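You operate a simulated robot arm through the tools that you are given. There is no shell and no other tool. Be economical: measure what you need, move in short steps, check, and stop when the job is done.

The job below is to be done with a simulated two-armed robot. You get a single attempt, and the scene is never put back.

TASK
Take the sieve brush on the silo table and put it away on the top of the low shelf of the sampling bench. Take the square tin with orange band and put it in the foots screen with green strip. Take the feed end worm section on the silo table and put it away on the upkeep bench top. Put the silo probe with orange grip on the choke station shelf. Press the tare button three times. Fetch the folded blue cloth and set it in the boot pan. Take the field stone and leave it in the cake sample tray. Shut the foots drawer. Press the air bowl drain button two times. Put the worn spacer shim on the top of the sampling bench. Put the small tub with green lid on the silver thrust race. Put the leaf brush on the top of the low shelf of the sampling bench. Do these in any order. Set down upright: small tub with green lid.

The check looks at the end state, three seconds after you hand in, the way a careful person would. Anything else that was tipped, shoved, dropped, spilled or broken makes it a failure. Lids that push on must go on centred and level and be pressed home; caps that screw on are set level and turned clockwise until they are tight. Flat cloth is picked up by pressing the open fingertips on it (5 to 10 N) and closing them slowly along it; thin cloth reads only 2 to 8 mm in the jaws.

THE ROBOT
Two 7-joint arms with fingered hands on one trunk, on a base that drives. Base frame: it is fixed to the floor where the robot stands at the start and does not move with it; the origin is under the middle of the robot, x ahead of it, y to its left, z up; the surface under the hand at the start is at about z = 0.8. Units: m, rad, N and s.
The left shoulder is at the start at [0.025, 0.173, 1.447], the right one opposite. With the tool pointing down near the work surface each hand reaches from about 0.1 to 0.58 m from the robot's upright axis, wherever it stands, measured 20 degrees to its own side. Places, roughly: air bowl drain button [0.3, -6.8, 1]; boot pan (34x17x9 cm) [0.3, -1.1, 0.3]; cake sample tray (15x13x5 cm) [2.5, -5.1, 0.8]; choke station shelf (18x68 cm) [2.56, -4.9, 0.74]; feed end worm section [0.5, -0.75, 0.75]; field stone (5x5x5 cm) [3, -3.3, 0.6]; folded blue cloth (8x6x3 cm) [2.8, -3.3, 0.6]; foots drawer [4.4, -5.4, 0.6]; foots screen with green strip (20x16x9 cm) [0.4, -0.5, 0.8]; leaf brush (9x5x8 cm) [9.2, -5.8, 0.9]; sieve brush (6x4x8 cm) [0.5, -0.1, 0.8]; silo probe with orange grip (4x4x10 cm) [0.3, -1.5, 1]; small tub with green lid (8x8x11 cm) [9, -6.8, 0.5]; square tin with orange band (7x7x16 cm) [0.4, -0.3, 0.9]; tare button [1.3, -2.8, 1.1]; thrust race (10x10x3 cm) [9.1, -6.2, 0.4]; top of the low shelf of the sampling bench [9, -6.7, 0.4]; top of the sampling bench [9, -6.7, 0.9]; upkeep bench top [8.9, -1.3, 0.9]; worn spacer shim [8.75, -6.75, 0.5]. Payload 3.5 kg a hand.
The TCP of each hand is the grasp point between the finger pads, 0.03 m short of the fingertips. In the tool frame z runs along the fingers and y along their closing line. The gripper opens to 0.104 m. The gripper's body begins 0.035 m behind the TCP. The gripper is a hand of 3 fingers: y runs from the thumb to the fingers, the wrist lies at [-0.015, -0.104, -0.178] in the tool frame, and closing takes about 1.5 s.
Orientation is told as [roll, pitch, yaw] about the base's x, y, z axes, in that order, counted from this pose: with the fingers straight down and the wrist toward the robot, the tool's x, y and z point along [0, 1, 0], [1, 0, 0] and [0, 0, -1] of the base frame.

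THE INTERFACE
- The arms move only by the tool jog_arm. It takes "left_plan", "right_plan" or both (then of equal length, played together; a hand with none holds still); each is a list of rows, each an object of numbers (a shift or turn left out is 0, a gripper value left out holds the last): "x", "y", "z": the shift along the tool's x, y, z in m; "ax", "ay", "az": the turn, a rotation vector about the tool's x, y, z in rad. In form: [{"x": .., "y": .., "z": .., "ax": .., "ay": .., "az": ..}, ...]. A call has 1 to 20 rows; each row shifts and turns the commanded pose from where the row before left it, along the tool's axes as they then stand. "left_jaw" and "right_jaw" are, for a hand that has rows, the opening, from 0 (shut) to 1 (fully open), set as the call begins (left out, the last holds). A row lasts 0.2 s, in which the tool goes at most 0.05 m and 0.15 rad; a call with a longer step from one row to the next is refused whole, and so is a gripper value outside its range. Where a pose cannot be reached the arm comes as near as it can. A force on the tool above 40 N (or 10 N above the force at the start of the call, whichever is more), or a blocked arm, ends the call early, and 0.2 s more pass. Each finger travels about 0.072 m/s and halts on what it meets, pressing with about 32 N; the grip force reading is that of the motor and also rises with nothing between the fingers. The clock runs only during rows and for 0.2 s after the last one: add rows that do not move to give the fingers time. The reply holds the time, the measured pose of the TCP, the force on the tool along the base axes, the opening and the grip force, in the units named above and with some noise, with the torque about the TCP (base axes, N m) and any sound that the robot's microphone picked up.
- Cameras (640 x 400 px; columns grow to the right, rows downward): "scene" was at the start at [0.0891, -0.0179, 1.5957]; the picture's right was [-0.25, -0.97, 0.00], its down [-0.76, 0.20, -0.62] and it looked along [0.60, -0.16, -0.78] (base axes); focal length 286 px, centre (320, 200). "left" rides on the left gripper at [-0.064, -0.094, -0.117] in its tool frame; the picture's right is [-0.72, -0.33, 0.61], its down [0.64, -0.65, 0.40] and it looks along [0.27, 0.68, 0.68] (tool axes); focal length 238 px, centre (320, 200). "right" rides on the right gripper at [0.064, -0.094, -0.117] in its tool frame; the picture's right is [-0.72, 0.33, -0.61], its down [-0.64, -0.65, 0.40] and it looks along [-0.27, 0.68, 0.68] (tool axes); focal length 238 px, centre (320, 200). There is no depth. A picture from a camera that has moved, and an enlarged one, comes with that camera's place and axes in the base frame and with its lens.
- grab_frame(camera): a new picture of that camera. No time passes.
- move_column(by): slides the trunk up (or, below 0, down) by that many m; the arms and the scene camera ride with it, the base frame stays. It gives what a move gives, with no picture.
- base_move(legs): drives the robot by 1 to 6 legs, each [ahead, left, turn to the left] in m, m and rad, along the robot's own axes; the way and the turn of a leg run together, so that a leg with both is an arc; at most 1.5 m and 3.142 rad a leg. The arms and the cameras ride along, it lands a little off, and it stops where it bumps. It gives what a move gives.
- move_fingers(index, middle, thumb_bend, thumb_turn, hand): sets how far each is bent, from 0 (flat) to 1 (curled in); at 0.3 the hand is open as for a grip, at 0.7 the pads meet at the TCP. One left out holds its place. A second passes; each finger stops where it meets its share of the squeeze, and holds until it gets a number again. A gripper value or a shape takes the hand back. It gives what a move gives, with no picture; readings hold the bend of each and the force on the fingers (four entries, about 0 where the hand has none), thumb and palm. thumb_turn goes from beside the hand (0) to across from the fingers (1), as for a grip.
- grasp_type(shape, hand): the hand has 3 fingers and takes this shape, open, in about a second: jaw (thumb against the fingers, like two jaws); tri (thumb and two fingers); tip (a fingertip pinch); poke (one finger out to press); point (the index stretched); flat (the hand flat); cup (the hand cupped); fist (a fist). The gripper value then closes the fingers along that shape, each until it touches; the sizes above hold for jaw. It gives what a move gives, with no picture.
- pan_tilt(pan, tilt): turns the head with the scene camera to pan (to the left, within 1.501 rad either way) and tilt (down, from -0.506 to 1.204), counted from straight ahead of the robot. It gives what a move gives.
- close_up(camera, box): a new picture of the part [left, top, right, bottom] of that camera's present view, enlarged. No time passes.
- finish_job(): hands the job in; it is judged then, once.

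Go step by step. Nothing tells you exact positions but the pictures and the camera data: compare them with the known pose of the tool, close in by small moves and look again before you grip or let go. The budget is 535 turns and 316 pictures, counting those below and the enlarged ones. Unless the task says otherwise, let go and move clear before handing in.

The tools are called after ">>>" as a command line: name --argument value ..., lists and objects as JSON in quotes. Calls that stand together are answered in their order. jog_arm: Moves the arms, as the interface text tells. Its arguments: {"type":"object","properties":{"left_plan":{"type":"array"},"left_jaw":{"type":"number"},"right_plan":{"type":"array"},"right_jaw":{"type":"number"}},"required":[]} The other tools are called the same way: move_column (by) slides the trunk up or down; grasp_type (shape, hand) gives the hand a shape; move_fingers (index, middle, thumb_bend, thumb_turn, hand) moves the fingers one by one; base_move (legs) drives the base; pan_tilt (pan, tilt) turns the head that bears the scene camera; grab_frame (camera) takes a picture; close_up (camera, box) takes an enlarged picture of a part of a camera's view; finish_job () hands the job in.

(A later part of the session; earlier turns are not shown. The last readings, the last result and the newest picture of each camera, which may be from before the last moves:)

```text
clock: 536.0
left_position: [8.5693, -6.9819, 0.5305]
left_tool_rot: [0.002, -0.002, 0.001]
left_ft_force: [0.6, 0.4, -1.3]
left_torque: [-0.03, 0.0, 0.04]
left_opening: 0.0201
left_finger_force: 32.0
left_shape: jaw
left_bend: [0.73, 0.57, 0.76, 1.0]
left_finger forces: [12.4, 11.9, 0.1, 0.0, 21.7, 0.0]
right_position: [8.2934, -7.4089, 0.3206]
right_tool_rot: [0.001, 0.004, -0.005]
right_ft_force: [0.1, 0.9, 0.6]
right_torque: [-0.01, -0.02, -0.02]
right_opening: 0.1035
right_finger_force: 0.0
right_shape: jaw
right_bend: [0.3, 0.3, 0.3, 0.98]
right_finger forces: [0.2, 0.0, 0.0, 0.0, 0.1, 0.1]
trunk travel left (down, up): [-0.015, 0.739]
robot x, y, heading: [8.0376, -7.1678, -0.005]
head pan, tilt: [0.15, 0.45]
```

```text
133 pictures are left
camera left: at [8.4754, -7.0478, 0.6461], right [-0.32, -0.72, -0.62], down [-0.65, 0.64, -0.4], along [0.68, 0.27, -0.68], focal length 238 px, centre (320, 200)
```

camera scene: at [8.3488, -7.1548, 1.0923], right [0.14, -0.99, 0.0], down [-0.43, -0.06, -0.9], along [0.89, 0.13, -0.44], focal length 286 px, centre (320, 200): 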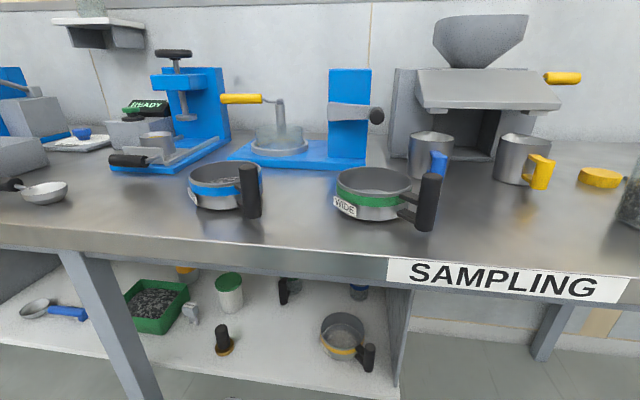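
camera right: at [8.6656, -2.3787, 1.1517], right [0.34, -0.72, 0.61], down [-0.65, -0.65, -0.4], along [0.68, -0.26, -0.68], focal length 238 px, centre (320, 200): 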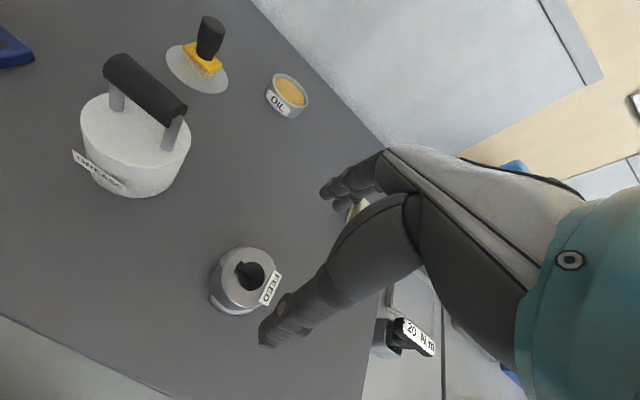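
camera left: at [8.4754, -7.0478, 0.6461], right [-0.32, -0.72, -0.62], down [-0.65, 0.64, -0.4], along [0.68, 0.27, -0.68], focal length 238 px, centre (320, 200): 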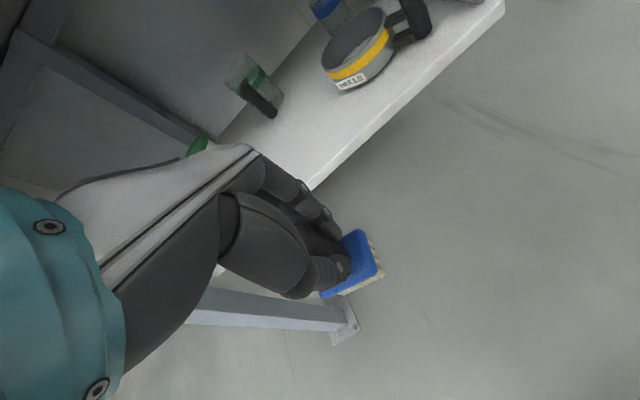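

>>> jog_arm --left_plan '[{"y": 0.04}, {"y": 0.04}, {"y": 0.04}, {"y": 0.04}, {}]'

>>> base_move --legs '[[0.1, 0, 0]]'

>>> grab_frame --camera "left"

>>> grab_frame --camera "scene"

```text
clock: 537.2
left_position: [8.7293, -6.9836, 0.5282]
left_tool_rot: [0.002, -0.002, 0.003]
left_ft_force: [-0.6, -0.6, -1.0]
left_torque: [0.0, 0.0, -0.01]
left_opening: 0.0197
left_finger_force: 32.3
left_shape: jaw
left_bend: [0.73, 0.57, 0.76, 1.0]
left_finger forces: [12.3, 11.9, 0.1, 0.0, 21.9, 0.0]
right_position: [8.293, -7.4076, 0.3206]
right_tool_rot: [0.003, 0.006, -0.006]
right_ft_force: [0.3, 0.1, 0.2]
right_torque: [0.0, 0.0, 0.03]
right_opening: 0.1036
right_finger_force: 0.1
right_shape: jaw
right_bend: [0.3, 0.3, 0.3, 0.98]
right_finger forces: [0.0, 0.0, 0.0, 0.0, 0.1, 0.1]
trunk travel left (down, up): [-0.015, 0.739]
robot x, y, heading: [8.0402, -7.1687, -0.002]
head pan, tilt: [0.15, 0.45]
```

```text
clock: 538.3
left_position: [8.8268, -6.984, 0.5291]
left_tool_rot: [0.003, -0.002, -0.001]
left_ft_force: [-0.1, 0.3, -0.1]
left_torque: [0.0, -0.02, 0.0]
left_opening: 0.0197
left_finger_force: 31.8
left_shape: jaw
left_bend: [0.73, 0.57, 0.76, 1.0]
left_finger forces: [12.3, 11.9, 0.1, 0.0, 21.8, 0.0]
right_position: [8.3915, -7.4089, 0.3221]
right_tool_rot: [0.003, 0.005, -0.005]
right_ft_force: [0.2, 0.0, 1.0]
right_torque: [0.04, -0.02, 0.01]
right_opening: 0.1035
right_finger_force: 0.1
right_shape: jaw
right_bend: [0.3, 0.3, 0.3, 0.98]
right_finger forces: [0.0, 0.1, 0.0, 0.0, 0.0, 0.0]
trunk travel left (down, up): [-0.015, 0.739]
robot x, y, heading: [8.1358, -7.1673, -0.007]
head pan, tilt: [0.15, 0.45]
```

```text
132 pictures are left
camera left: at [8.7328, -7.0494, 0.6456], right [-0.32, -0.72, -0.62], down [-0.65, 0.64, -0.4], along [0.68, 0.27, -0.68], focal length 238 px, centre (320, 200)
```

left: 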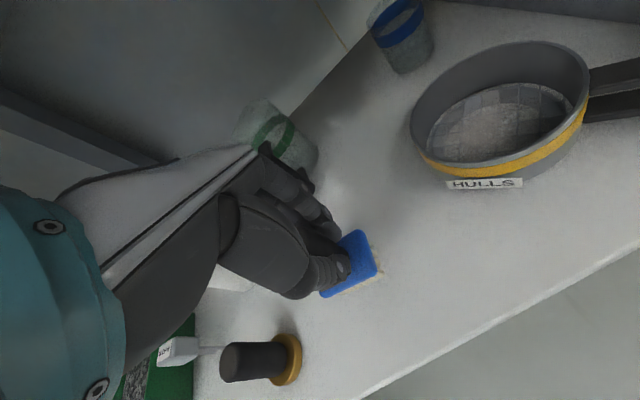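

```text
131 pictures are left
camera scene: at [8.447, -7.1557, 1.0923], right [0.14, -0.99, 0.0], down [-0.43, -0.06, -0.9], along [0.89, 0.13, -0.44], focal length 286 px, centre (320, 200)
```

scene: 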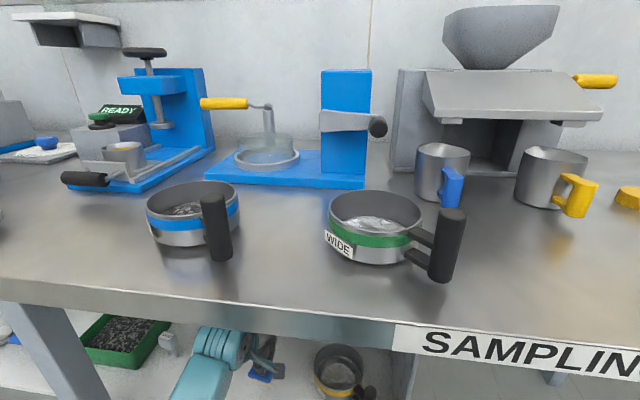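

Plenty of reach with the trunk low. The spot is clear, so I'm lowering the brush.

>>> jog_arm --left_plan '[{"z": 0.03}, {"z": 0.02}, {"z": 0.005}, {"z": 0.004}, {"z": 0.003}, {"z": 0.002}, {}]'

```text
clock: 539.7
left_position: [8.8321, -6.9844, 0.4747]
left_tool_rot: [-0.005, -0.025, -0.001]
left_ft_force: [-1.3, -3.7, 16.9]
left_torque: [-0.07, -0.01, 0.04]
left_opening: 0.0168
left_finger_force: 32.6
left_shape: jaw
left_bend: [0.74, 0.74, 0.83, 1.0]
left_finger forces: [0.0, 0.1, 0.1, 0.1, 0.0, 0.0]
right_position: [8.3906, -7.41, 0.321]
right_tool_rot: [0.0, 0.005, -0.005]
right_ft_force: [0.0, -0.5, 0.0]
right_torque: [-0.03, 0.01, 0.0]
right_opening: 0.1038
right_finger_force: 0.0
right_shape: jaw
right_bend: [0.3, 0.3, 0.3, 0.98]
right_finger forces: [0.0, 0.0, 0.0, 0.0, 0.1, 0.0]
trunk travel left (down, up): [-0.015, 0.739]
robot x, y, heading: [8.134, -7.1708, -0.003]
head pan, tilt: [0.15, 0.45]
stopped in row 6 (left hand): the force on the tool passed its limit at 41 N (the readings are from after the stop); the commanded pose is now the measured one
```

>>> grab_frame --camera "left"

>>> close_up --camera "left" --box '[240, 180, 440, 330]'

```text
130 pictures are left
camera left: at [8.7353, -7.0507, 0.5892], right [-0.31, -0.72, -0.62], down [-0.64, 0.64, -0.42], along [0.7, 0.27, -0.66], focal length 238 px, centre (320, 200)
```

left: 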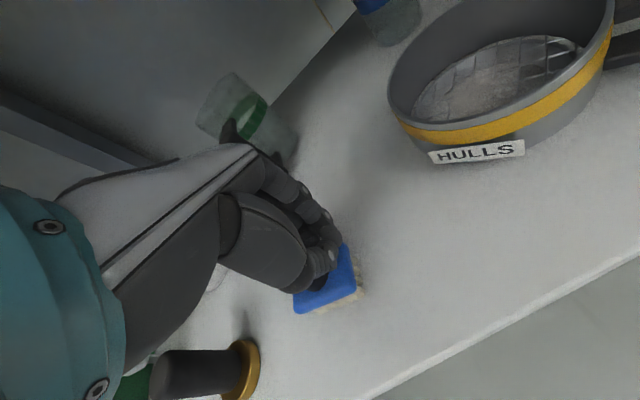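

```text
2.67 times, centred on (340, 255) of left
camera zoom: at [8.7353, -7.0507, 0.5892], right [-0.31, -0.72, -0.62], down [-0.64, 0.64, -0.42], along [0.7, 0.27, -0.66], focal length 636 px, centre (267, 53)
```

zoom: 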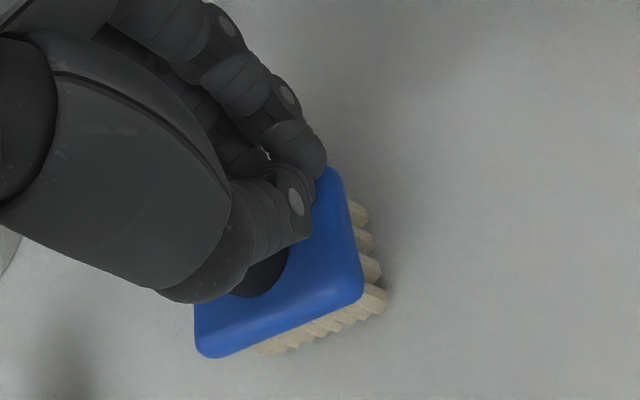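

The knob slipped sideways out of the pinch, but the brush stands upright on the shelf. I'll lift straight up without opening.

>>> jog_arm --left_plan '[{"z": -0.01}, {"z": -0.015}, {"z": -0.025}, {}]'

>>> close_up --camera "left" --box '[200, 150, 440, 330]'

```text
clock: 540.7
left_position: [8.8292, -6.9841, 0.5211]
left_tool_rot: [0.001, -0.014, 0.0]
left_ft_force: [0.2, 0.3, -0.8]
left_torque: [-0.02, 0.04, 0.03]
left_opening: 0.0163
left_finger_force: 32.2
left_shape: jaw
left_bend: [0.74, 0.74, 0.82, 1.0]
left_finger forces: [0.0, 0.0, 0.0, 0.0, 0.1, 0.0]
right_position: [8.391, -7.4092, 0.3211]
right_tool_rot: [0.003, 0.004, -0.006]
right_ft_force: [0.0, 0.7, 0.5]
right_torque: [-0.01, 0.02, -0.02]
right_opening: 0.1039
right_finger_force: 0.1
right_shape: jaw
right_bend: [0.3, 0.3, 0.3, 0.98]
right_finger forces: [0.0, 0.1, 0.0, 0.0, 0.0, 0.0]
trunk travel left (down, up): [-0.015, 0.739]
robot x, y, heading: [8.1339, -7.1662, -0.006]
head pan, tilt: [0.15, 0.45]
```

```text
2.22 times, centred on (320, 240) of left
camera zoom: at [8.7342, -7.0491, 0.6359], right [-0.32, -0.72, -0.62], down [-0.65, 0.64, -0.41], along [0.69, 0.27, -0.67], focal length 530 px, centre (320, 111)
```

zoom: 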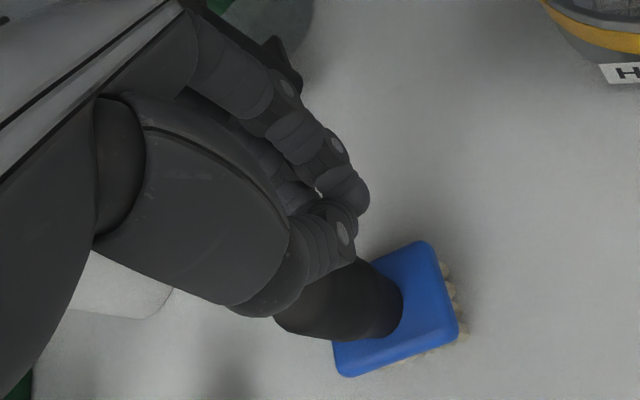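

The sieve brush stands on the shelf. I'll rise a bit and withdraw the hand.

>>> jog_arm --left_plan '[{"z": -0.03}, {"y": -0.04}, {"y": -0.04}, {"y": -0.04}, {"y": -0.04}, {}]'

>>> base_move --legs '[[-0.1, 0, 0], [0, 0.45, 0]]'

>>> pan_tilt --pan -0.2 --tilt 0.6

>>> grab_frame --camera "scene"

```text
clock: 542.1
left_position: [8.6687, -6.9816, 0.5477]
left_tool_rot: [0.0, -0.012, -0.001]
left_ft_force: [-0.3, -0.6, -0.1]
left_torque: [-0.01, -0.02, 0.01]
left_opening: 0.0158
left_finger_force: 31.8
left_shape: jaw
left_bend: [0.74, 0.74, 0.82, 1.0]
left_finger forces: [0.0, 0.1, 0.0, 0.0, 0.0, 0.0]
right_position: [8.3912, -7.4087, 0.3202]
right_tool_rot: [0.002, 0.006, -0.004]
right_ft_force: [-0.6, 0.2, 0.4]
right_torque: [-0.01, 0.0, 0.01]
right_opening: 0.1036
right_finger_force: 0.0
right_shape: jaw
right_bend: [0.3, 0.3, 0.3, 0.98]
right_finger forces: [0.0, 0.0, 0.0, 0.0, 0.0, 0.0]
trunk travel left (down, up): [-0.015, 0.739]
robot x, y, heading: [8.1337, -7.1672, -0.012]
head pan, tilt: [0.15, 0.45]
```

```text
clock: 545.5
left_position: [8.5782, -6.5411, 0.548]
left_tool_rot: [0.002, -0.014, -0.01]
left_ft_force: [0.0, -0.5, 0.5]
left_torque: [-0.02, -0.01, 0.01]
left_opening: 0.0161
left_finger_force: 31.4
left_shape: jaw
left_bend: [0.74, 0.74, 0.82, 1.0]
left_finger forces: [0.0, 0.1, 0.0, 0.0, 0.1, 0.0]
right_position: [8.2941, -6.966, 0.3202]
right_tool_rot: [0.0, 0.005, -0.016]
right_ft_force: [0.1, 0.5, 0.1]
right_torque: [0.01, -0.05, -0.02]
right_opening: 0.1033
right_finger_force: 0.0
right_shape: jaw
right_bend: [0.3, 0.3, 0.3, 0.98]
right_finger forces: [0.0, 0.0, 0.1, 0.1, 0.0, 0.2]
trunk travel left (down, up): [-0.015, 0.739]
robot x, y, heading: [8.0449, -6.7235, -0.021]
head pan, tilt: [0.15, 0.45]
```

```text
clock: 546.4
left_position: [8.5786, -6.5414, 0.5473]
left_tool_rot: [0.0, -0.014, -0.011]
left_ft_force: [0.1, -0.3, 0.6]
left_torque: [0.02, -0.01, 0.02]
left_opening: 0.0161
left_finger_force: 32.0
left_shape: jaw
left_bend: [0.74, 0.74, 0.82, 1.0]
left_finger forces: [0.0, 0.1, 0.0, 0.1, 0.0, 0.1]
right_position: [8.2945, -6.9653, 0.3221]
right_tool_rot: [0.002, 0.006, -0.017]
right_ft_force: [0.7, 0.4, -0.1]
right_torque: [-0.01, 0.0, 0.01]
right_opening: 0.1036
right_finger_force: 0.2
right_shape: jaw
right_bend: [0.3, 0.3, 0.3, 0.98]
right_finger forces: [0.0, 0.0, 0.0, 0.0, 0.0, 0.1]
trunk travel left (down, up): [-0.015, 0.739]
robot x, y, heading: [8.0417, -6.7228, -0.017]
head pan, tilt: [-0.201, 0.6]
```

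```text
127 pictures are left
camera scene: at [8.3485, -6.7448, 1.0788], right [-0.22, -0.98, 0.0], down [-0.55, 0.12, -0.83], along [0.81, -0.18, -0.56], focal length 286 px, centre (320, 200)
```

scene: 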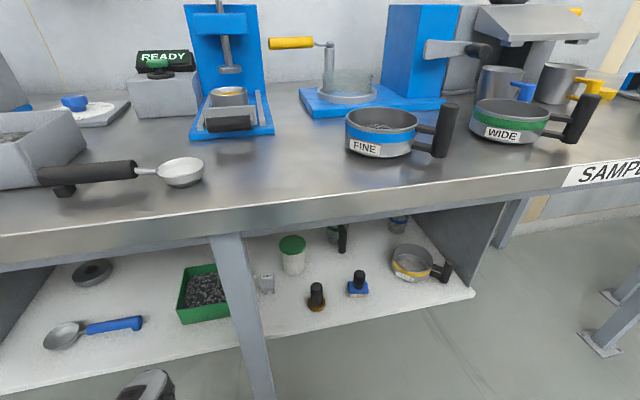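

The sieve brush is fine. Next is the tub, using the right hand. I'll park the left hand low and close first.

>>> jog_arm --left_plan '[{"y": -0.04}, {"z": 0.04}, {"z": 0.04}, {"z": 0.04}, {"z": 0.04}, {"z": 0.03}, {"y": -0.04, "x": 0.02}, {"y": -0.04, "x": 0.02}, {"y": -0.04, "x": 0.02}, {"y": -0.04}, {"y": -0.04}, {"y": -0.03}, {}]' --left_jaw 1

>>> jog_arm --right_plan '[{"z": -0.04}, {"z": -0.04}, {"z": -0.04}, {"z": -0.04}, {"z": -0.04}, {"z": -0.04}, {"x": 0.03, "y": 0.03}, {"x": 0.03, "y": 0.03}, {}]'

```text
clock: 549.2
left_position: [8.3124, -6.479, 0.3549]
left_tool_rot: [0.001, -0.015, -0.011]
left_ft_force: [-0.6, 0.5, 0.0]
left_torque: [0.0, 0.02, -0.01]
left_opening: 0.1037
left_finger_force: 0.2
left_shape: jaw
left_bend: [0.3, 0.3, 0.3, 0.98]
left_finger forces: [0.0, 0.0, 0.0, 0.0, 0.0, 0.0]
right_position: [8.2945, -6.9661, 0.321]
right_tool_rot: [0.001, 0.005, -0.016]
right_ft_force: [0.3, 0.7, 0.9]
right_torque: [0.05, 0.04, -0.02]
right_opening: 0.1039
right_finger_force: 0.0
right_shape: jaw
right_bend: [0.3, 0.3, 0.3, 0.98]
right_finger forces: [0.1, 0.0, 0.0, 0.0, 0.0, 0.1]
trunk travel left (down, up): [-0.015, 0.739]
robot x, y, heading: [8.0429, -6.7229, -0.027]
head pan, tilt: [-0.201, 0.6]
```

```text
clock: 551.2
left_position: [8.3147, -6.4791, 0.3542]
left_tool_rot: [-0.001, -0.015, -0.01]
left_ft_force: [1.0, 0.1, -0.6]
left_torque: [0.02, -0.02, -0.02]
left_opening: 0.1038
left_finger_force: 0.1
left_shape: jaw
left_bend: [0.3, 0.3, 0.3, 0.98]
left_finger forces: [0.0, 0.0, 0.1, 0.0, 0.1, 0.1]
right_position: [8.3558, -6.9072, 0.4985]
right_tool_rot: [0.001, 0.007, -0.016]
right_ft_force: [-0.2, -0.4, 0.7]
right_torque: [0.0, 0.03, 0.02]
right_opening: 0.1038
right_finger_force: 0.1
right_shape: jaw
right_bend: [0.3, 0.3, 0.3, 0.98]
right_finger forces: [0.0, 0.0, 0.0, 0.1, 0.0, 0.1]
right hand out of reach, approached as far as the arm can: row 5, 6
trunk travel left (down, up): [-0.015, 0.739]
robot x, y, heading: [8.0443, -6.7248, -0.016]
head pan, tilt: [-0.201, 0.6]
```

>>> base_move --legs '[[0, 0.1, 0.016], [0.1, 0, 0]]'

>>> jog_arm --right_plan '[{"y": 0.04}, {"y": 0.04}, {"z": -0.03}, {"z": -0.03}, {}]'

>>> grab_frame --camera "right"

>>> grab_frame --camera "scene"

```text
clock: 553.1
left_position: [8.4104, -6.3763, 0.3537]
left_tool_rot: [0.0, -0.014, 0.005]
left_ft_force: [-0.1, -0.6, -0.3]
left_torque: [-0.03, -0.01, 0.02]
left_opening: 0.1038
left_finger_force: 0.0
left_shape: jaw
left_bend: [0.3, 0.3, 0.3, 0.98]
left_finger forces: [0.0, 0.0, 0.0, 0.1, 0.0, 0.1]
right_position: [8.4599, -6.8008, 0.4975]
right_tool_rot: [0.001, 0.006, 0.002]
right_ft_force: [-0.1, -0.5, -0.1]
right_torque: [0.01, 0.0, -0.03]
right_opening: 0.1036
right_finger_force: 0.1
right_shape: jaw
right_bend: [0.3, 0.3, 0.3, 0.98]
right_finger forces: [0.0, 0.0, 0.1, 0.0, 0.1, 0.0]
trunk travel left (down, up): [-0.015, 0.739]
robot x, y, heading: [8.1455, -6.6267, 0.002]
head pan, tilt: [-0.201, 0.6]
```

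```text
clock: 554.3
left_position: [8.4107, -6.3756, 0.353]
left_tool_rot: [0.0, -0.014, 0.005]
left_ft_force: [-0.5, 0.5, 0.3]
left_torque: [0.0, 0.0, -0.02]
left_opening: 0.1038
left_finger_force: 0.1
left_shape: jaw
left_bend: [0.3, 0.3, 0.3, 0.98]
left_finger forces: [0.0, 0.1, 0.0, 0.1, 0.0, 0.0]
right_position: [8.5441, -6.8068, 0.5337]
right_tool_rot: [-0.044, 0.021, 0.031]
right_ft_force: [0.3, 0.5, -0.5]
right_torque: [0.02, 0.0, -0.02]
right_opening: 0.104
right_finger_force: 0.1
right_shape: jaw
right_bend: [0.3, 0.3, 0.3, 0.98]
right_finger forces: [0.1, 0.0, 0.0, 0.0, 0.0, 0.0]
right hand out of reach, approached as far as the arm can: row 4
trunk travel left (down, up): [-0.015, 0.739]
robot x, y, heading: [8.1448, -6.6195, -0.002]
head pan, tilt: [-0.201, 0.6]
```

```text
126 pictures are left
camera right: at [8.4509, -6.7406, 0.6483], right [0.36, -0.68, 0.64], down [-0.64, -0.68, -0.36], along [0.68, -0.28, -0.68], focal length 238 px, centre (320, 200)
```

right: 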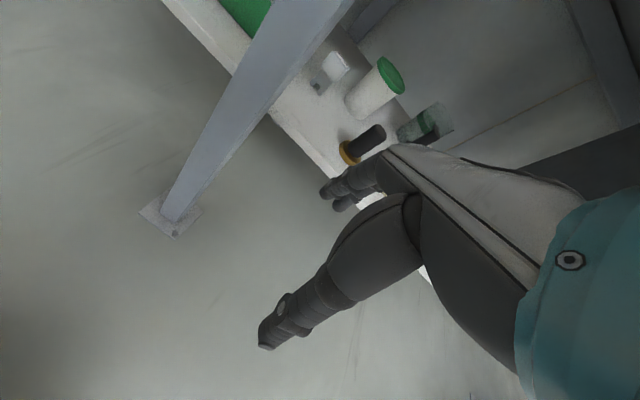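

```text
125 pictures are left
camera scene: at [8.4495, -6.6405, 1.0787], right [-0.2, -0.98, 0.0], down [-0.55, 0.11, -0.83], along [0.81, -0.17, -0.56], focal length 286 px, centre (320, 200)
```

scene: 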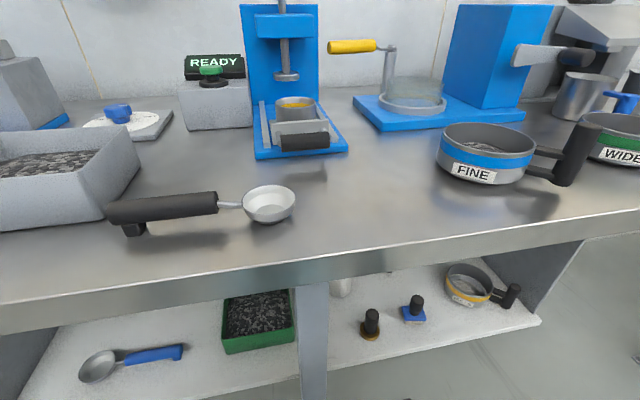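

>>> jog_arm --right_plan '[{"y": 0.04, "ay": 0.044, "az": 0.03}, {"y": 0.04}, {"y": 0.04}, {"z": -0.03}, {"y": 0.04}, {}]'

>>> grab_frame --camera "right"

```text
clock: 555.7
left_position: [8.4111, -6.3749, 0.3528]
left_tool_rot: [0.001, -0.015, 0.007]
left_ft_force: [-0.1, -0.4, -0.4]
left_torque: [0.04, 0.02, -0.01]
left_opening: 0.1035
left_finger_force: 0.1
left_shape: jaw
left_bend: [0.3, 0.3, 0.3, 0.98]
left_finger forces: [0.0, 0.1, 0.0, 0.0, 0.1, 0.0]
right_position: [8.7113, -6.8018, 0.5673]
right_tool_rot: [0.046, 0.007, -0.03]
right_ft_force: [-0.3, 0.2, -0.6]
right_torque: [-0.02, -0.01, 0.01]
right_opening: 0.1038
right_finger_force: 0.1
right_shape: jaw
right_bend: [0.3, 0.3, 0.3, 0.98]
right_finger forces: [0.0, 0.0, 0.0, 0.0, 0.1, 0.1]
trunk travel left (down, up): [-0.015, 0.739]
robot x, y, heading: [8.1422, -6.6247, 0.001]
head pan, tilt: [-0.201, 0.6]
```

```text
124 pictures are left
camera right: at [8.6207, -6.7392, 0.6863], right [0.31, -0.76, 0.58], down [-0.67, -0.6, -0.43], along [0.67, -0.26, -0.69], focal length 238 px, centre (320, 200)
```

right: 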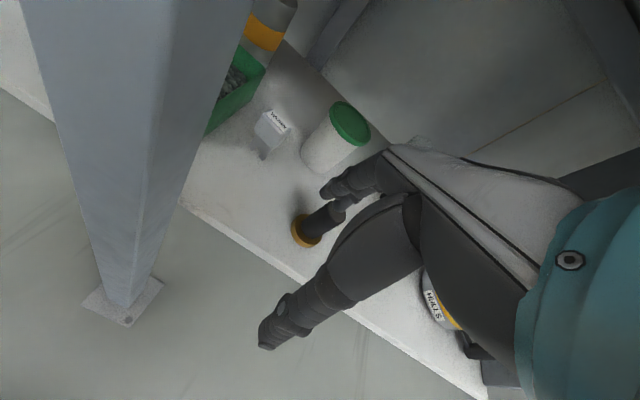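

>>> jog_arm --right_plan '[{"ay": -0.046, "az": -0.03}, {"y": 0.04}, {"y": 0.04}, {}]'

>>> base_move --legs '[[0.1, 0, 0]]'

>>> grab_frame --camera "right"

```text
clock: 556.7
left_position: [8.4093, -6.3748, 0.3539]
left_tool_rot: [0.001, -0.014, 0.005]
left_ft_force: [0.0, 0.8, 0.0]
left_torque: [-0.01, 0.02, 0.0]
left_opening: 0.1037
left_finger_force: 0.1
left_shape: jaw
left_bend: [0.3, 0.3, 0.3, 0.98]
left_finger forces: [0.1, 0.0, 0.0, 0.0, 0.1, 0.0]
right_position: [8.7933, -6.8028, 0.5673]
right_tool_rot: [0.001, 0.005, -0.003]
right_ft_force: [-0.6, -0.3, 0.7]
right_torque: [0.01, 0.0, -0.02]
right_opening: 0.1037
right_finger_force: 0.0
right_shape: jaw
right_bend: [0.3, 0.3, 0.3, 0.98]
right_finger forces: [0.1, 0.1, 0.0, 0.0, 0.0, 0.0]
trunk travel left (down, up): [-0.015, 0.739]
robot x, y, heading: [8.1419, -6.6208, -0.002]
head pan, tilt: [-0.201, 0.6]
```

```text
clock: 557.8
left_position: [8.5108, -6.3763, 0.3542]
left_tool_rot: [0.001, -0.012, 0.004]
left_ft_force: [-0.2, 0.1, -0.6]
left_torque: [0.03, -0.02, 0.01]
left_opening: 0.1035
left_finger_force: 0.1
left_shape: jaw
left_bend: [0.3, 0.3, 0.3, 0.98]
left_finger forces: [0.0, 0.1, 0.1, 0.0, 0.0, 0.0]
right_position: [8.8932, -6.8035, 0.5674]
right_tool_rot: [-0.001, 0.005, 0.0]
right_ft_force: [-0.6, -0.1, -0.4]
right_torque: [-0.01, 0.01, 0.0]
right_opening: 0.1038
right_finger_force: 0.0
right_shape: jaw
right_bend: [0.3, 0.3, 0.3, 0.98]
right_finger forces: [0.0, 0.1, 0.1, 0.1, 0.1, 0.1]
trunk travel left (down, up): [-0.015, 0.739]
robot x, y, heading: [8.2443, -6.6234, -0.007]
head pan, tilt: [-0.201, 0.6]
```

```text
123 pictures are left
camera right: at [8.8003, -6.7381, 0.6832], right [0.33, -0.72, 0.61], down [-0.66, -0.64, -0.4], along [0.68, -0.27, -0.68], focal length 238 px, centre (320, 200)
```

right: 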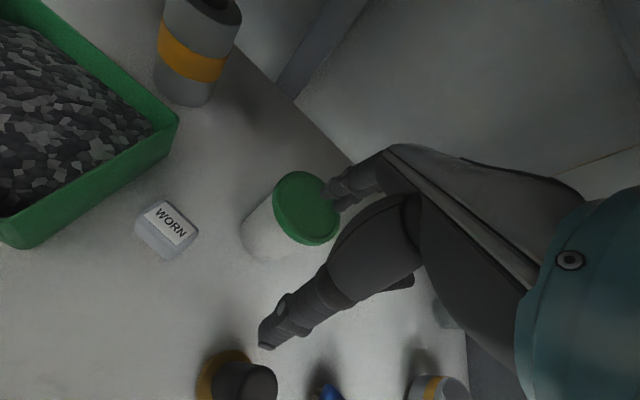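

>>> jog_arm --right_plan '[{"y": 0.035}, {"y": 0.035, "x": 0.003}, {}]'

>>> close_up --camera "right" --box '[180, 140, 400, 360]'

```text
clock: 558.6
left_position: [8.5115, -6.3762, 0.3538]
left_tool_rot: [0.001, -0.014, 0.003]
left_ft_force: [0.0, 0.3, -0.9]
left_torque: [-0.02, 0.03, -0.02]
left_opening: 0.1036
left_finger_force: 0.1
left_shape: jaw
left_bend: [0.3, 0.3, 0.3, 0.98]
left_finger forces: [0.0, 0.0, 0.0, 0.0, 0.0, 0.0]
right_position: [8.962, -6.7989, 0.5661]
right_tool_rot: [0.0, 0.005, -0.002]
right_ft_force: [-0.3, -0.7, 0.6]
right_torque: [-0.02, 0.01, -0.01]
right_opening: 0.1039
right_finger_force: 0.1
right_shape: jaw
right_bend: [0.3, 0.3, 0.3, 0.98]
right_finger forces: [0.2, 0.1, 0.1, 0.0, 0.1, 0.0]
trunk travel left (down, up): [-0.015, 0.739]
robot x, y, heading: [8.2467, -6.6235, -0.001]
head pan, tilt: [-0.201, 0.6]
```

```text
1.82 times, centred on (290, 250) of right
camera zoom: at [8.869, -6.7352, 0.6824], right [0.33, -0.72, 0.61], down [-0.66, -0.64, -0.4], along [0.68, -0.27, -0.68], focal length 433 px, centre (374, 109)
```

zoom: 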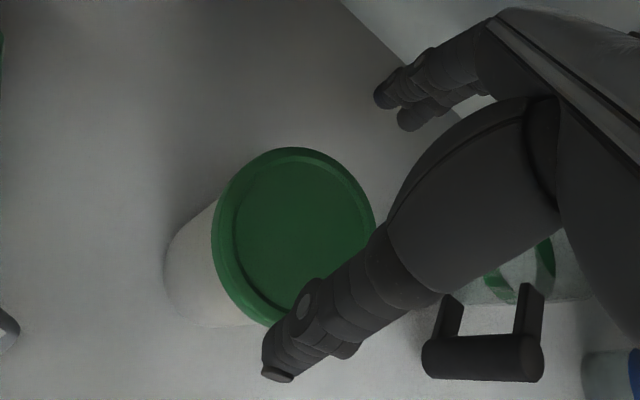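

>>> jog_arm --right_plan '[{"y": -0.015, "x": 0.004}, {"z": 0.03}, {"z": 0.02}, {}]'

>>> close_up --camera "right" --box '[180, 140, 400, 360]'

```text
clock: 559.6
left_position: [8.5117, -6.3753, 0.3538]
left_tool_rot: [-0.001, -0.014, 0.005]
left_ft_force: [0.0, -0.1, -0.2]
left_torque: [-0.01, 0.0, 0.02]
left_opening: 0.1034
left_finger_force: 0.1
left_shape: jaw
left_bend: [0.3, 0.3, 0.3, 0.98]
left_finger forces: [0.0, 0.0, 0.0, 0.1, 0.1, 0.1]
right_position: [8.9482, -6.7947, 0.515]
right_tool_rot: [0.001, 0.006, -0.001]
right_ft_force: [0.1, 0.2, 0.2]
right_torque: [0.03, -0.03, -0.01]
right_opening: 0.1042
right_finger_force: 0.0
right_shape: jaw
right_bend: [0.3, 0.3, 0.3, 0.98]
right_finger forces: [0.6, 0.0, 0.0, 0.1, 0.0, 0.1]
trunk travel left (down, up): [-0.015, 0.739]
robot x, y, heading: [8.2426, -6.6247, -0.001]
head pan, tilt: [-0.201, 0.6]
```

```text
1.82 times, centred on (290, 250) of right
camera zoom: at [8.8542, -6.7304, 0.632], right [0.33, -0.72, 0.61], down [-0.66, -0.64, -0.4], along [0.68, -0.27, -0.68], focal length 433 px, centre (374, 109)
```

zoom: 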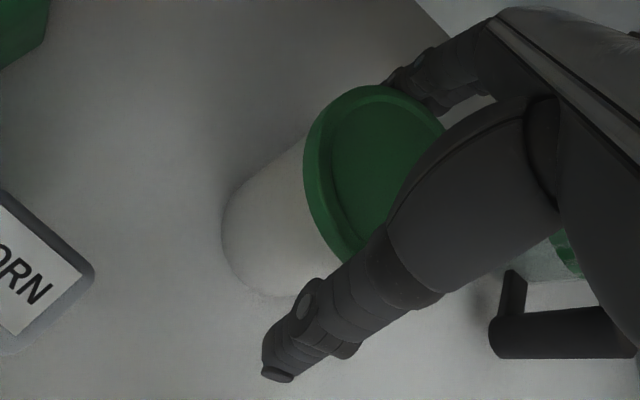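

>>> jog_arm --right_plan '[{"y": 0.005}, {"z": 0.01}, {"z": 0.008}, {}]'

>>> close_up --camera "right" --box '[180, 140, 400, 360]'

```text
clock: 560.6
left_position: [8.5105, -6.3744, 0.3544]
left_tool_rot: [0.0, -0.016, 0.005]
left_ft_force: [0.0, -0.1, -0.7]
left_torque: [0.01, 0.0, 0.02]
left_opening: 0.1038
left_finger_force: 0.0
left_shape: jaw
left_bend: [0.3, 0.3, 0.3, 0.98]
left_finger forces: [0.0, 0.0, 0.1, 0.0, 0.0, 0.0]
right_position: [8.9545, -6.7951, 0.5002]
right_tool_rot: [0.0, 0.005, 0.001]
right_ft_force: [-2.8, 1.1, 10.2]
right_torque: [-0.01, 0.1, 0.02]
right_opening: 0.1042
right_finger_force: 0.1
right_shape: jaw
right_bend: [0.3, 0.3, 0.29, 0.97]
right_finger forces: [2.7, 0.0, 0.0, 0.0, 6.2, 0.0]
trunk travel left (down, up): [-0.015, 0.739]
robot x, y, heading: [8.2441, -6.6243, -0.004]
head pan, tilt: [-0.201, 0.6]
```

```text
1.82 times, centred on (290, 250) of right
camera zoom: at [8.86, -6.7309, 0.6161], right [0.33, -0.72, 0.61], down [-0.65, -0.64, -0.4], along [0.68, -0.27, -0.68], focal length 433 px, centre (374, 109)
```

zoom: 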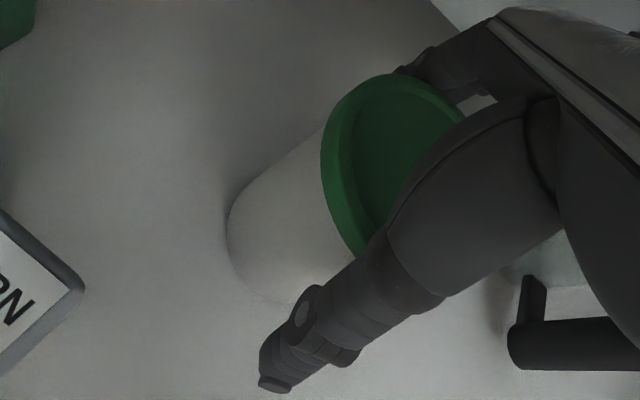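

>>> jog_arm --right_plan '[{"z": -0.004}, {}]'

>>> jog_arm --right_plan '[{}, {}, {}, {}, {}]' --right_jaw 0.3

>>> close_up --camera "right" --box '[180, 140, 400, 360]'

```text
clock: 561.2
left_position: [8.5129, -6.3765, 0.3536]
left_tool_rot: [-0.001, -0.015, 0.007]
left_ft_force: [0.4, 0.8, 0.3]
left_torque: [-0.01, -0.01, 0.0]
left_opening: 0.1034
left_finger_force: 0.0
left_shape: jaw
left_bend: [0.3, 0.3, 0.3, 0.98]
left_finger forces: [0.1, 0.0, 0.1, 0.1, 0.1, 0.0]
right_position: [8.9532, -6.7981, 0.5015]
right_tool_rot: [-0.001, 0.008, -0.002]
right_ft_force: [0.1, 0.6, 1.2]
right_torque: [0.02, 0.05, 0.03]
right_opening: 0.1039
right_finger_force: 0.0
right_shape: jaw
right_bend: [0.29, 0.3, 0.29, 0.97]
right_finger forces: [2.3, 0.0, 0.0, 0.0, 2.4, 0.0]
trunk travel left (down, up): [-0.015, 0.739]
robot x, y, heading: [8.2444, -6.6246, -0.004]
head pan, tilt: [-0.201, 0.6]
```

```text
clock: 562.4
left_position: [8.5112, -6.3766, 0.3531]
left_tool_rot: [0.0, -0.015, 0.005]
left_ft_force: [0.2, 0.6, -0.8]
left_torque: [0.02, -0.01, -0.02]
left_opening: 0.1039
left_finger_force: 0.1
left_shape: jaw
left_bend: [0.3, 0.3, 0.3, 0.98]
left_finger forces: [0.0, 0.0, 0.0, 0.0, 0.0, 0.0]
right_position: [8.954, -6.7979, 0.5031]
right_tool_rot: [-0.001, 0.003, -0.002]
right_ft_force: [2.3, 0.1, 3.8]
right_torque: [-0.11, -0.36, 0.01]
right_opening: 0.0593
right_finger_force: 31.7
right_shape: jaw
right_bend: [0.74, 0.46, 0.62, 0.98]
right_finger forces: [19.0, 20.3, 0.0, 0.0, 38.6, 0.0]
trunk travel left (down, up): [-0.015, 0.739]
robot x, y, heading: [8.2471, -6.6213, -0.004]
head pan, tilt: [-0.201, 0.6]
```

```text
1.82 times, centred on (290, 250) of right
camera zoom: at [8.8601, -6.7316, 0.6193], right [0.33, -0.72, 0.61], down [-0.66, -0.64, -0.4], along [0.68, -0.27, -0.68], focal length 433 px, centre (374, 109)
```

zoom: 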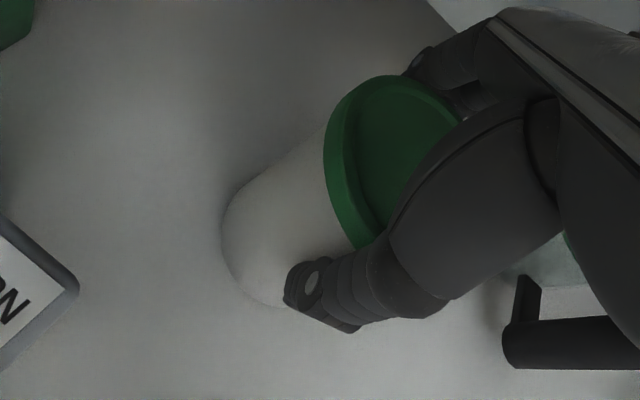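

Tub gripped. I'll lift 6 cm, shift slightly left to pass between the shim and the dark brush, and then withdraw.

>>> jog_arm --right_plan '[{"z": -0.02}, {"z": -0.02}, {"z": -0.02}, {"x": 0.03}, {"x": 0.025}, {}]'

>>> grab_frame --camera "right"

>>> grab_frame --camera "scene"

```text
clock: 563.8
left_position: [8.511, -6.3764, 0.3543]
left_tool_rot: [0.001, -0.014, 0.006]
left_ft_force: [1.0, 0.0, -0.1]
left_torque: [0.0, 0.0, 0.04]
left_opening: 0.1035
left_finger_force: 0.0
left_shape: jaw
left_bend: [0.3, 0.3, 0.3, 0.98]
left_finger forces: [0.0, 0.1, 0.0, 0.1, 0.1, 0.0]
right_position: [8.9526, -6.7396, 0.5614]
right_tool_rot: [-0.002, 0.005, 0.001]
right_ft_force: [0.7, -0.3, -3.0]
right_torque: [0.02, -0.02, -0.04]
right_opening: 0.0587
right_finger_force: 31.4
right_shape: jaw
right_bend: [0.74, 0.47, 0.62, 0.98]
right_finger forces: [16.8, 19.5, 0.1, 0.0, 37.2, 0.0]
trunk travel left (down, up): [-0.015, 0.739]
robot x, y, heading: [8.2461, -6.6235, 0.001]
head pan, tilt: [-0.201, 0.6]
```

```text
118 pictures are left
camera right: at [8.8596, -6.6754, 0.6783], right [0.33, -0.72, 0.61], down [-0.66, -0.64, -0.4], along [0.68, -0.27, -0.68], focal length 238 px, centre (320, 200)
```

right: 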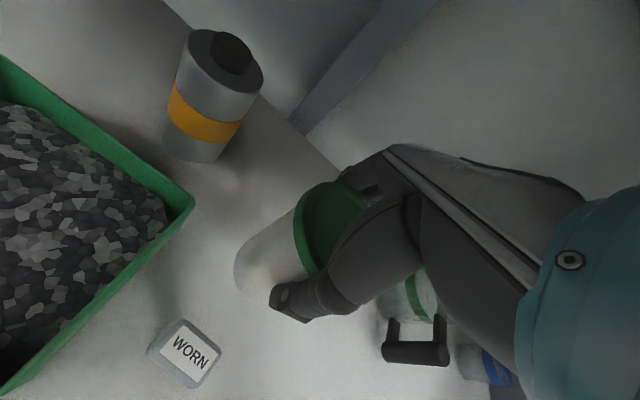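

```text
117 pictures are left
camera scene: at [8.5505, -6.6407, 1.0787], right [-0.2, -0.98, 0.0], down [-0.55, 0.11, -0.82], along [0.81, -0.17, -0.57], focal length 286 px, centre (320, 200)
```

scene: 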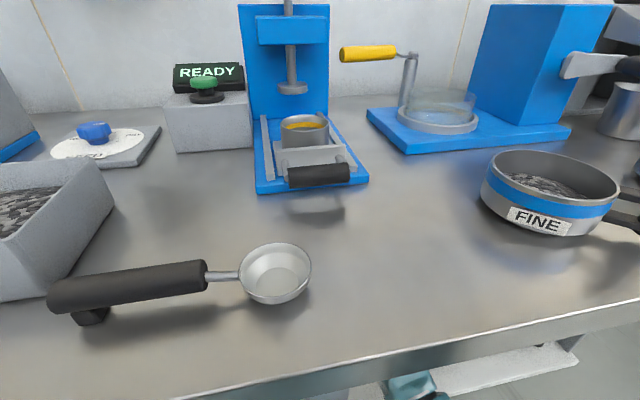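

>>> jog_arm --right_plan '[{"y": -0.04}, {"y": -0.04}, {"y": -0.04}, {"y": -0.04}, {}]'

>>> base_move --legs '[[-0.3, 0, 0]]'

>>> pan_tilt --pan -0.1 --tilt 0.65

>>> grab_frame --camera "scene"

>>> grab_frame --camera "right"

```text
clock: 564.7
left_position: [8.5098, -6.3767, 0.353]
left_tool_rot: [-0.001, -0.011, 0.006]
left_ft_force: [0.4, 0.1, 0.3]
left_torque: [0.02, -0.01, 0.0]
left_opening: 0.1036
left_finger_force: 0.1
left_shape: jaw
left_bend: [0.3, 0.3, 0.3, 0.98]
left_finger forces: [0.1, 0.1, 0.0, 0.1, 0.0, 0.0]
right_position: [8.838, -6.7454, 0.5631]
right_tool_rot: [0.007, -0.002, -0.04]
right_ft_force: [9.9, 1.3, -5.8]
right_torque: [-0.48, 0.89, -0.92]
right_opening: 0.0578
right_finger_force: 32.1
right_shape: jaw
right_bend: [0.74, 0.47, 0.62, 0.98]
right_finger forces: [16.9, 19.4, 0.1, 0.0, 36.9, 0.0]
trunk travel left (down, up): [-0.015, 0.739]
robot x, y, heading: [8.2459, -6.6249, -0.001]
head pan, tilt: [-0.201, 0.6]
stopped in row 4 (right hand): the force on the tool passed its limit at 122 N (the readings are from after the stop); the commanded pose is now the measured one
```

```text
clock: 565.4
left_position: [8.5083, -6.3743, 0.3535]
left_tool_rot: [0.001, -0.012, 0.007]
left_ft_force: [0.3, 0.0, 0.0]
left_torque: [-0.03, -0.01, 0.01]
left_opening: 0.1037
left_finger_force: 0.0
left_shape: jaw
left_bend: [0.3, 0.3, 0.3, 0.98]
left_finger forces: [0.0, 0.1, 0.0, 0.0, 0.1, 0.0]
right_position: [8.8401, -6.7472, 0.5632]
right_tool_rot: [0.01, -0.006, -0.054]
right_ft_force: [14.4, 4.4, -8.4]
right_torque: [-1.09, 1.12, -1.57]
right_opening: 0.0579
right_finger_force: 32.2
right_shape: jaw
right_bend: [0.74, 0.47, 0.62, 0.98]
right_finger forces: [16.9, 19.4, 0.0, 0.1, 36.8, 0.0]
trunk travel left (down, up): [-0.015, 0.739]
robot x, y, heading: [8.2411, -6.6254, -0.003]
head pan, tilt: [-0.201, 0.6]
stopped in leg 1: the force on the tool passed its limit at 65 N (the readings are from after the stop); the commanded pose is now the measured one
```

```text
clock: 566.1
left_position: [8.508, -6.3748, 0.3539]
left_tool_rot: [-0.001, -0.012, 0.008]
left_ft_force: [-0.5, -0.3, -0.7]
left_torque: [0.02, 0.0, -0.01]
left_opening: 0.1037
left_finger_force: 0.0
left_shape: jaw
left_bend: [0.3, 0.3, 0.3, 0.98]
left_finger forces: [0.1, 0.1, 0.1, 0.1, 0.0, 0.1]
right_position: [8.8394, -6.7459, 0.5643]
right_tool_rot: [0.009, -0.006, -0.053]
right_ft_force: [21.7, 4.5, -12.1]
right_torque: [-1.31, 1.81, -2.18]
right_opening: 0.0579
right_finger_force: 31.8
right_shape: jaw
right_bend: [0.74, 0.47, 0.62, 0.98]
right_finger forces: [16.8, 19.5, 0.0, 0.0, 36.6, 0.0]
trunk travel left (down, up): [-0.015, 0.739]
robot x, y, heading: [8.241, -6.6243, -0.002]
head pan, tilt: [-0.099, 0.649]
```

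```text
116 pictures are left
camera scene: at [8.549, -6.6308, 1.0737], right [-0.1, -0.99, 0.0], down [-0.6, 0.06, -0.8], along [0.79, -0.08, -0.61], focal length 286 px, centre (320, 200)
```

scene: 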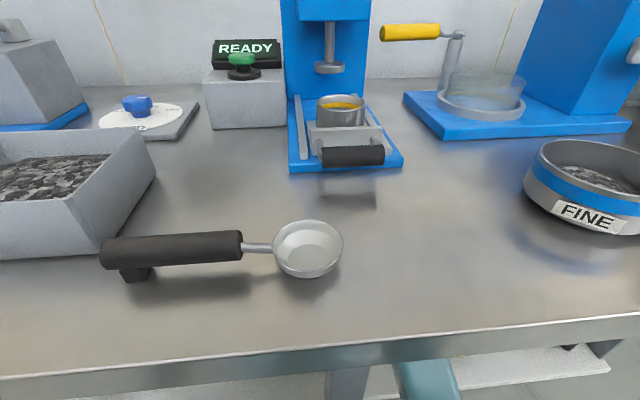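

```text
115 pictures are left
camera right: at [8.7475, -6.6782, 0.6797], right [0.28, -0.74, 0.61], down [-0.68, -0.6, -0.41], along [0.67, -0.3, -0.68], focal length 238 px, centre (320, 200)
```

right: 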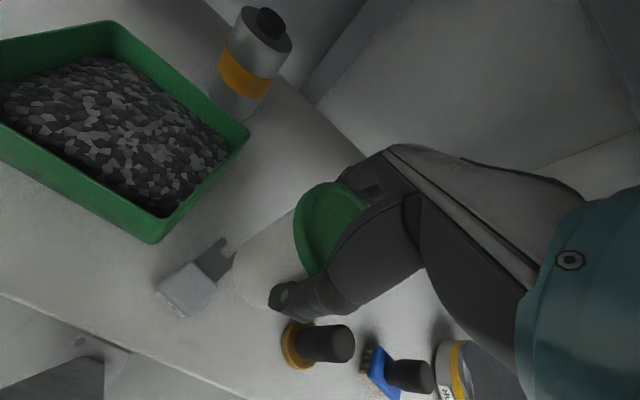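

The hand's camera bracket is caught behind the bench leg, and the tub has nudged the shim. I'll move forward again, go right, tilt the hand back to lower the wrist, and raise the tub before withdrawing.

>>> jog_arm --right_plan '[{"y": 0.02}, {"y": 0.03, "az": 0.05}, {"y": 0.03}, {"x": -0.03}, {"x": -0.03}, {}]'

>>> grab_frame --camera "right"

```text
clock: 567.5
left_position: [8.5087, -6.3744, 0.3548]
left_tool_rot: [-0.001, -0.014, 0.008]
left_ft_force: [0.3, -0.6, -0.2]
left_torque: [0.0, -0.02, 0.01]
left_opening: 0.1038
left_finger_force: 0.2
left_shape: jaw
left_bend: [0.3, 0.3, 0.3, 0.98]
left_finger forces: [0.0, 0.0, 0.0, 0.1, 0.0, 0.0]
right_position: [8.9125, -6.8122, 0.5661]
right_tool_rot: [0.011, -0.009, -0.101]
right_ft_force: [0.0, 1.1, -1.9]
right_torque: [0.02, 0.0, 0.04]
right_opening: 0.0578
right_finger_force: 32.1
right_shape: jaw
right_bend: [0.74, 0.47, 0.62, 0.98]
right_finger forces: [16.7, 19.4, 0.0, 0.0, 36.3, 0.0]
trunk travel left (down, up): [-0.015, 0.739]
robot x, y, heading: [8.2389, -6.6236, -0.002]
head pan, tilt: [-0.099, 0.649]
```

```text
114 pictures are left
camera right: at [8.8239, -6.7388, 0.6819], right [0.25, -0.75, 0.61], down [-0.71, -0.57, -0.42], along [0.66, -0.33, -0.68], focal length 238 px, centre (320, 200)
```

right: 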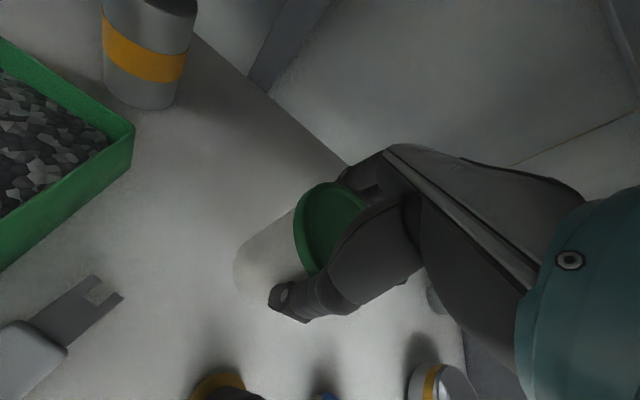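

>>> jog_arm --right_plan '[{"az": -0.1}, {"ax": -0.12}, {"ax": -0.12}, {"ax": -0.12}, {"z": -0.02, "y": 0.008}, {"z": -0.015, "y": 0.006}, {}]'

>>> grab_frame --camera "right"

```text
clock: 569.1
left_position: [8.5068, -6.3753, 0.3546]
left_tool_rot: [-0.002, -0.015, 0.006]
left_ft_force: [0.0, -0.6, -0.3]
left_torque: [-0.01, -0.02, 0.02]
left_opening: 0.1033
left_finger_force: 0.1
left_shape: jaw
left_bend: [0.3, 0.3, 0.3, 0.98]
left_finger forces: [0.0, 0.0, 0.1, 0.1, 0.0, 0.0]
right_position: [8.9122, -6.8123, 0.6041]
right_tool_rot: [0.008, -0.37, -0.005]
right_ft_force: [-1.0, -1.3, -2.6]
right_torque: [0.0, 0.04, 0.02]
right_opening: 0.0578
right_finger_force: 31.9
right_shape: jaw
right_bend: [0.74, 0.47, 0.62, 0.98]
right_finger forces: [16.3, 19.3, 0.0, 0.0, 36.5, 0.1]
trunk travel left (down, up): [-0.015, 0.739]
robot x, y, heading: [8.2409, -6.6231, -0.001]
head pan, tilt: [-0.099, 0.649]
```

```text
113 pictures are left
camera right: at [8.782, -6.7477, 0.6779], right [0.08, -0.73, 0.68], down [-0.46, -0.63, -0.62], along [0.88, -0.27, -0.39], focal length 238 px, centre (320, 200)
```

right: 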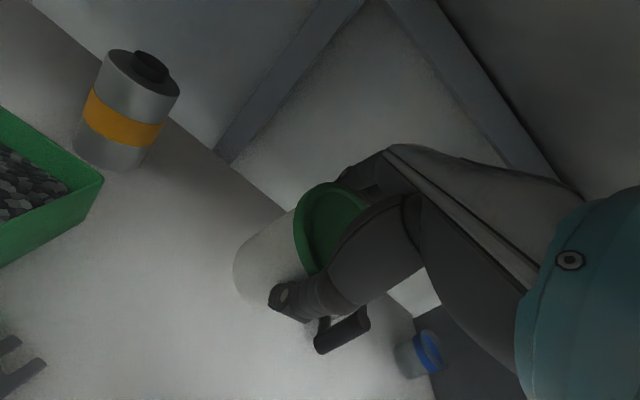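

>>> base_move --legs '[[-0.12, 0, 0]]'

>>> grab_frame --camera "right"

```text
clock: 570.3
left_position: [8.3893, -6.3749, 0.3538]
left_tool_rot: [-0.001, -0.015, 0.007]
left_ft_force: [-0.2, -0.7, -0.5]
left_torque: [-0.01, -0.05, 0.04]
left_opening: 0.1037
left_finger_force: 0.1
left_shape: jaw
left_bend: [0.3, 0.3, 0.3, 0.98]
left_finger forces: [0.1, 0.0, 0.0, 0.1, 0.1, 0.1]
right_position: [8.7919, -6.8109, 0.6036]
right_tool_rot: [0.012, -0.369, -0.003]
right_ft_force: [0.3, 0.3, -2.4]
right_torque: [0.01, 0.04, 0.0]
right_opening: 0.0578
right_finger_force: 32.2
right_shape: jaw
right_bend: [0.74, 0.47, 0.62, 0.98]
right_finger forces: [16.2, 19.2, 0.0, 0.0, 36.4, 0.0]
trunk travel left (down, up): [-0.015, 0.739]
robot x, y, heading: [8.1201, -6.6249, 0.0]
head pan, tilt: [-0.099, 0.649]
```

```text
112 pictures are left
camera right: at [8.6637, -6.7472, 0.6778], right [0.08, -0.73, 0.68], down [-0.46, -0.63, -0.62], along [0.88, -0.27, -0.39], focal length 238 px, centre (320, 200)
```

right: 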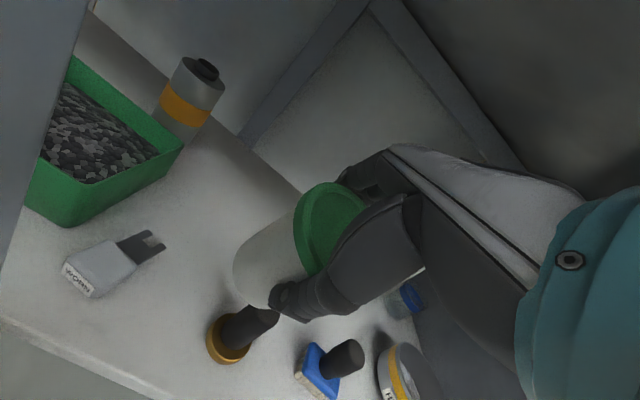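

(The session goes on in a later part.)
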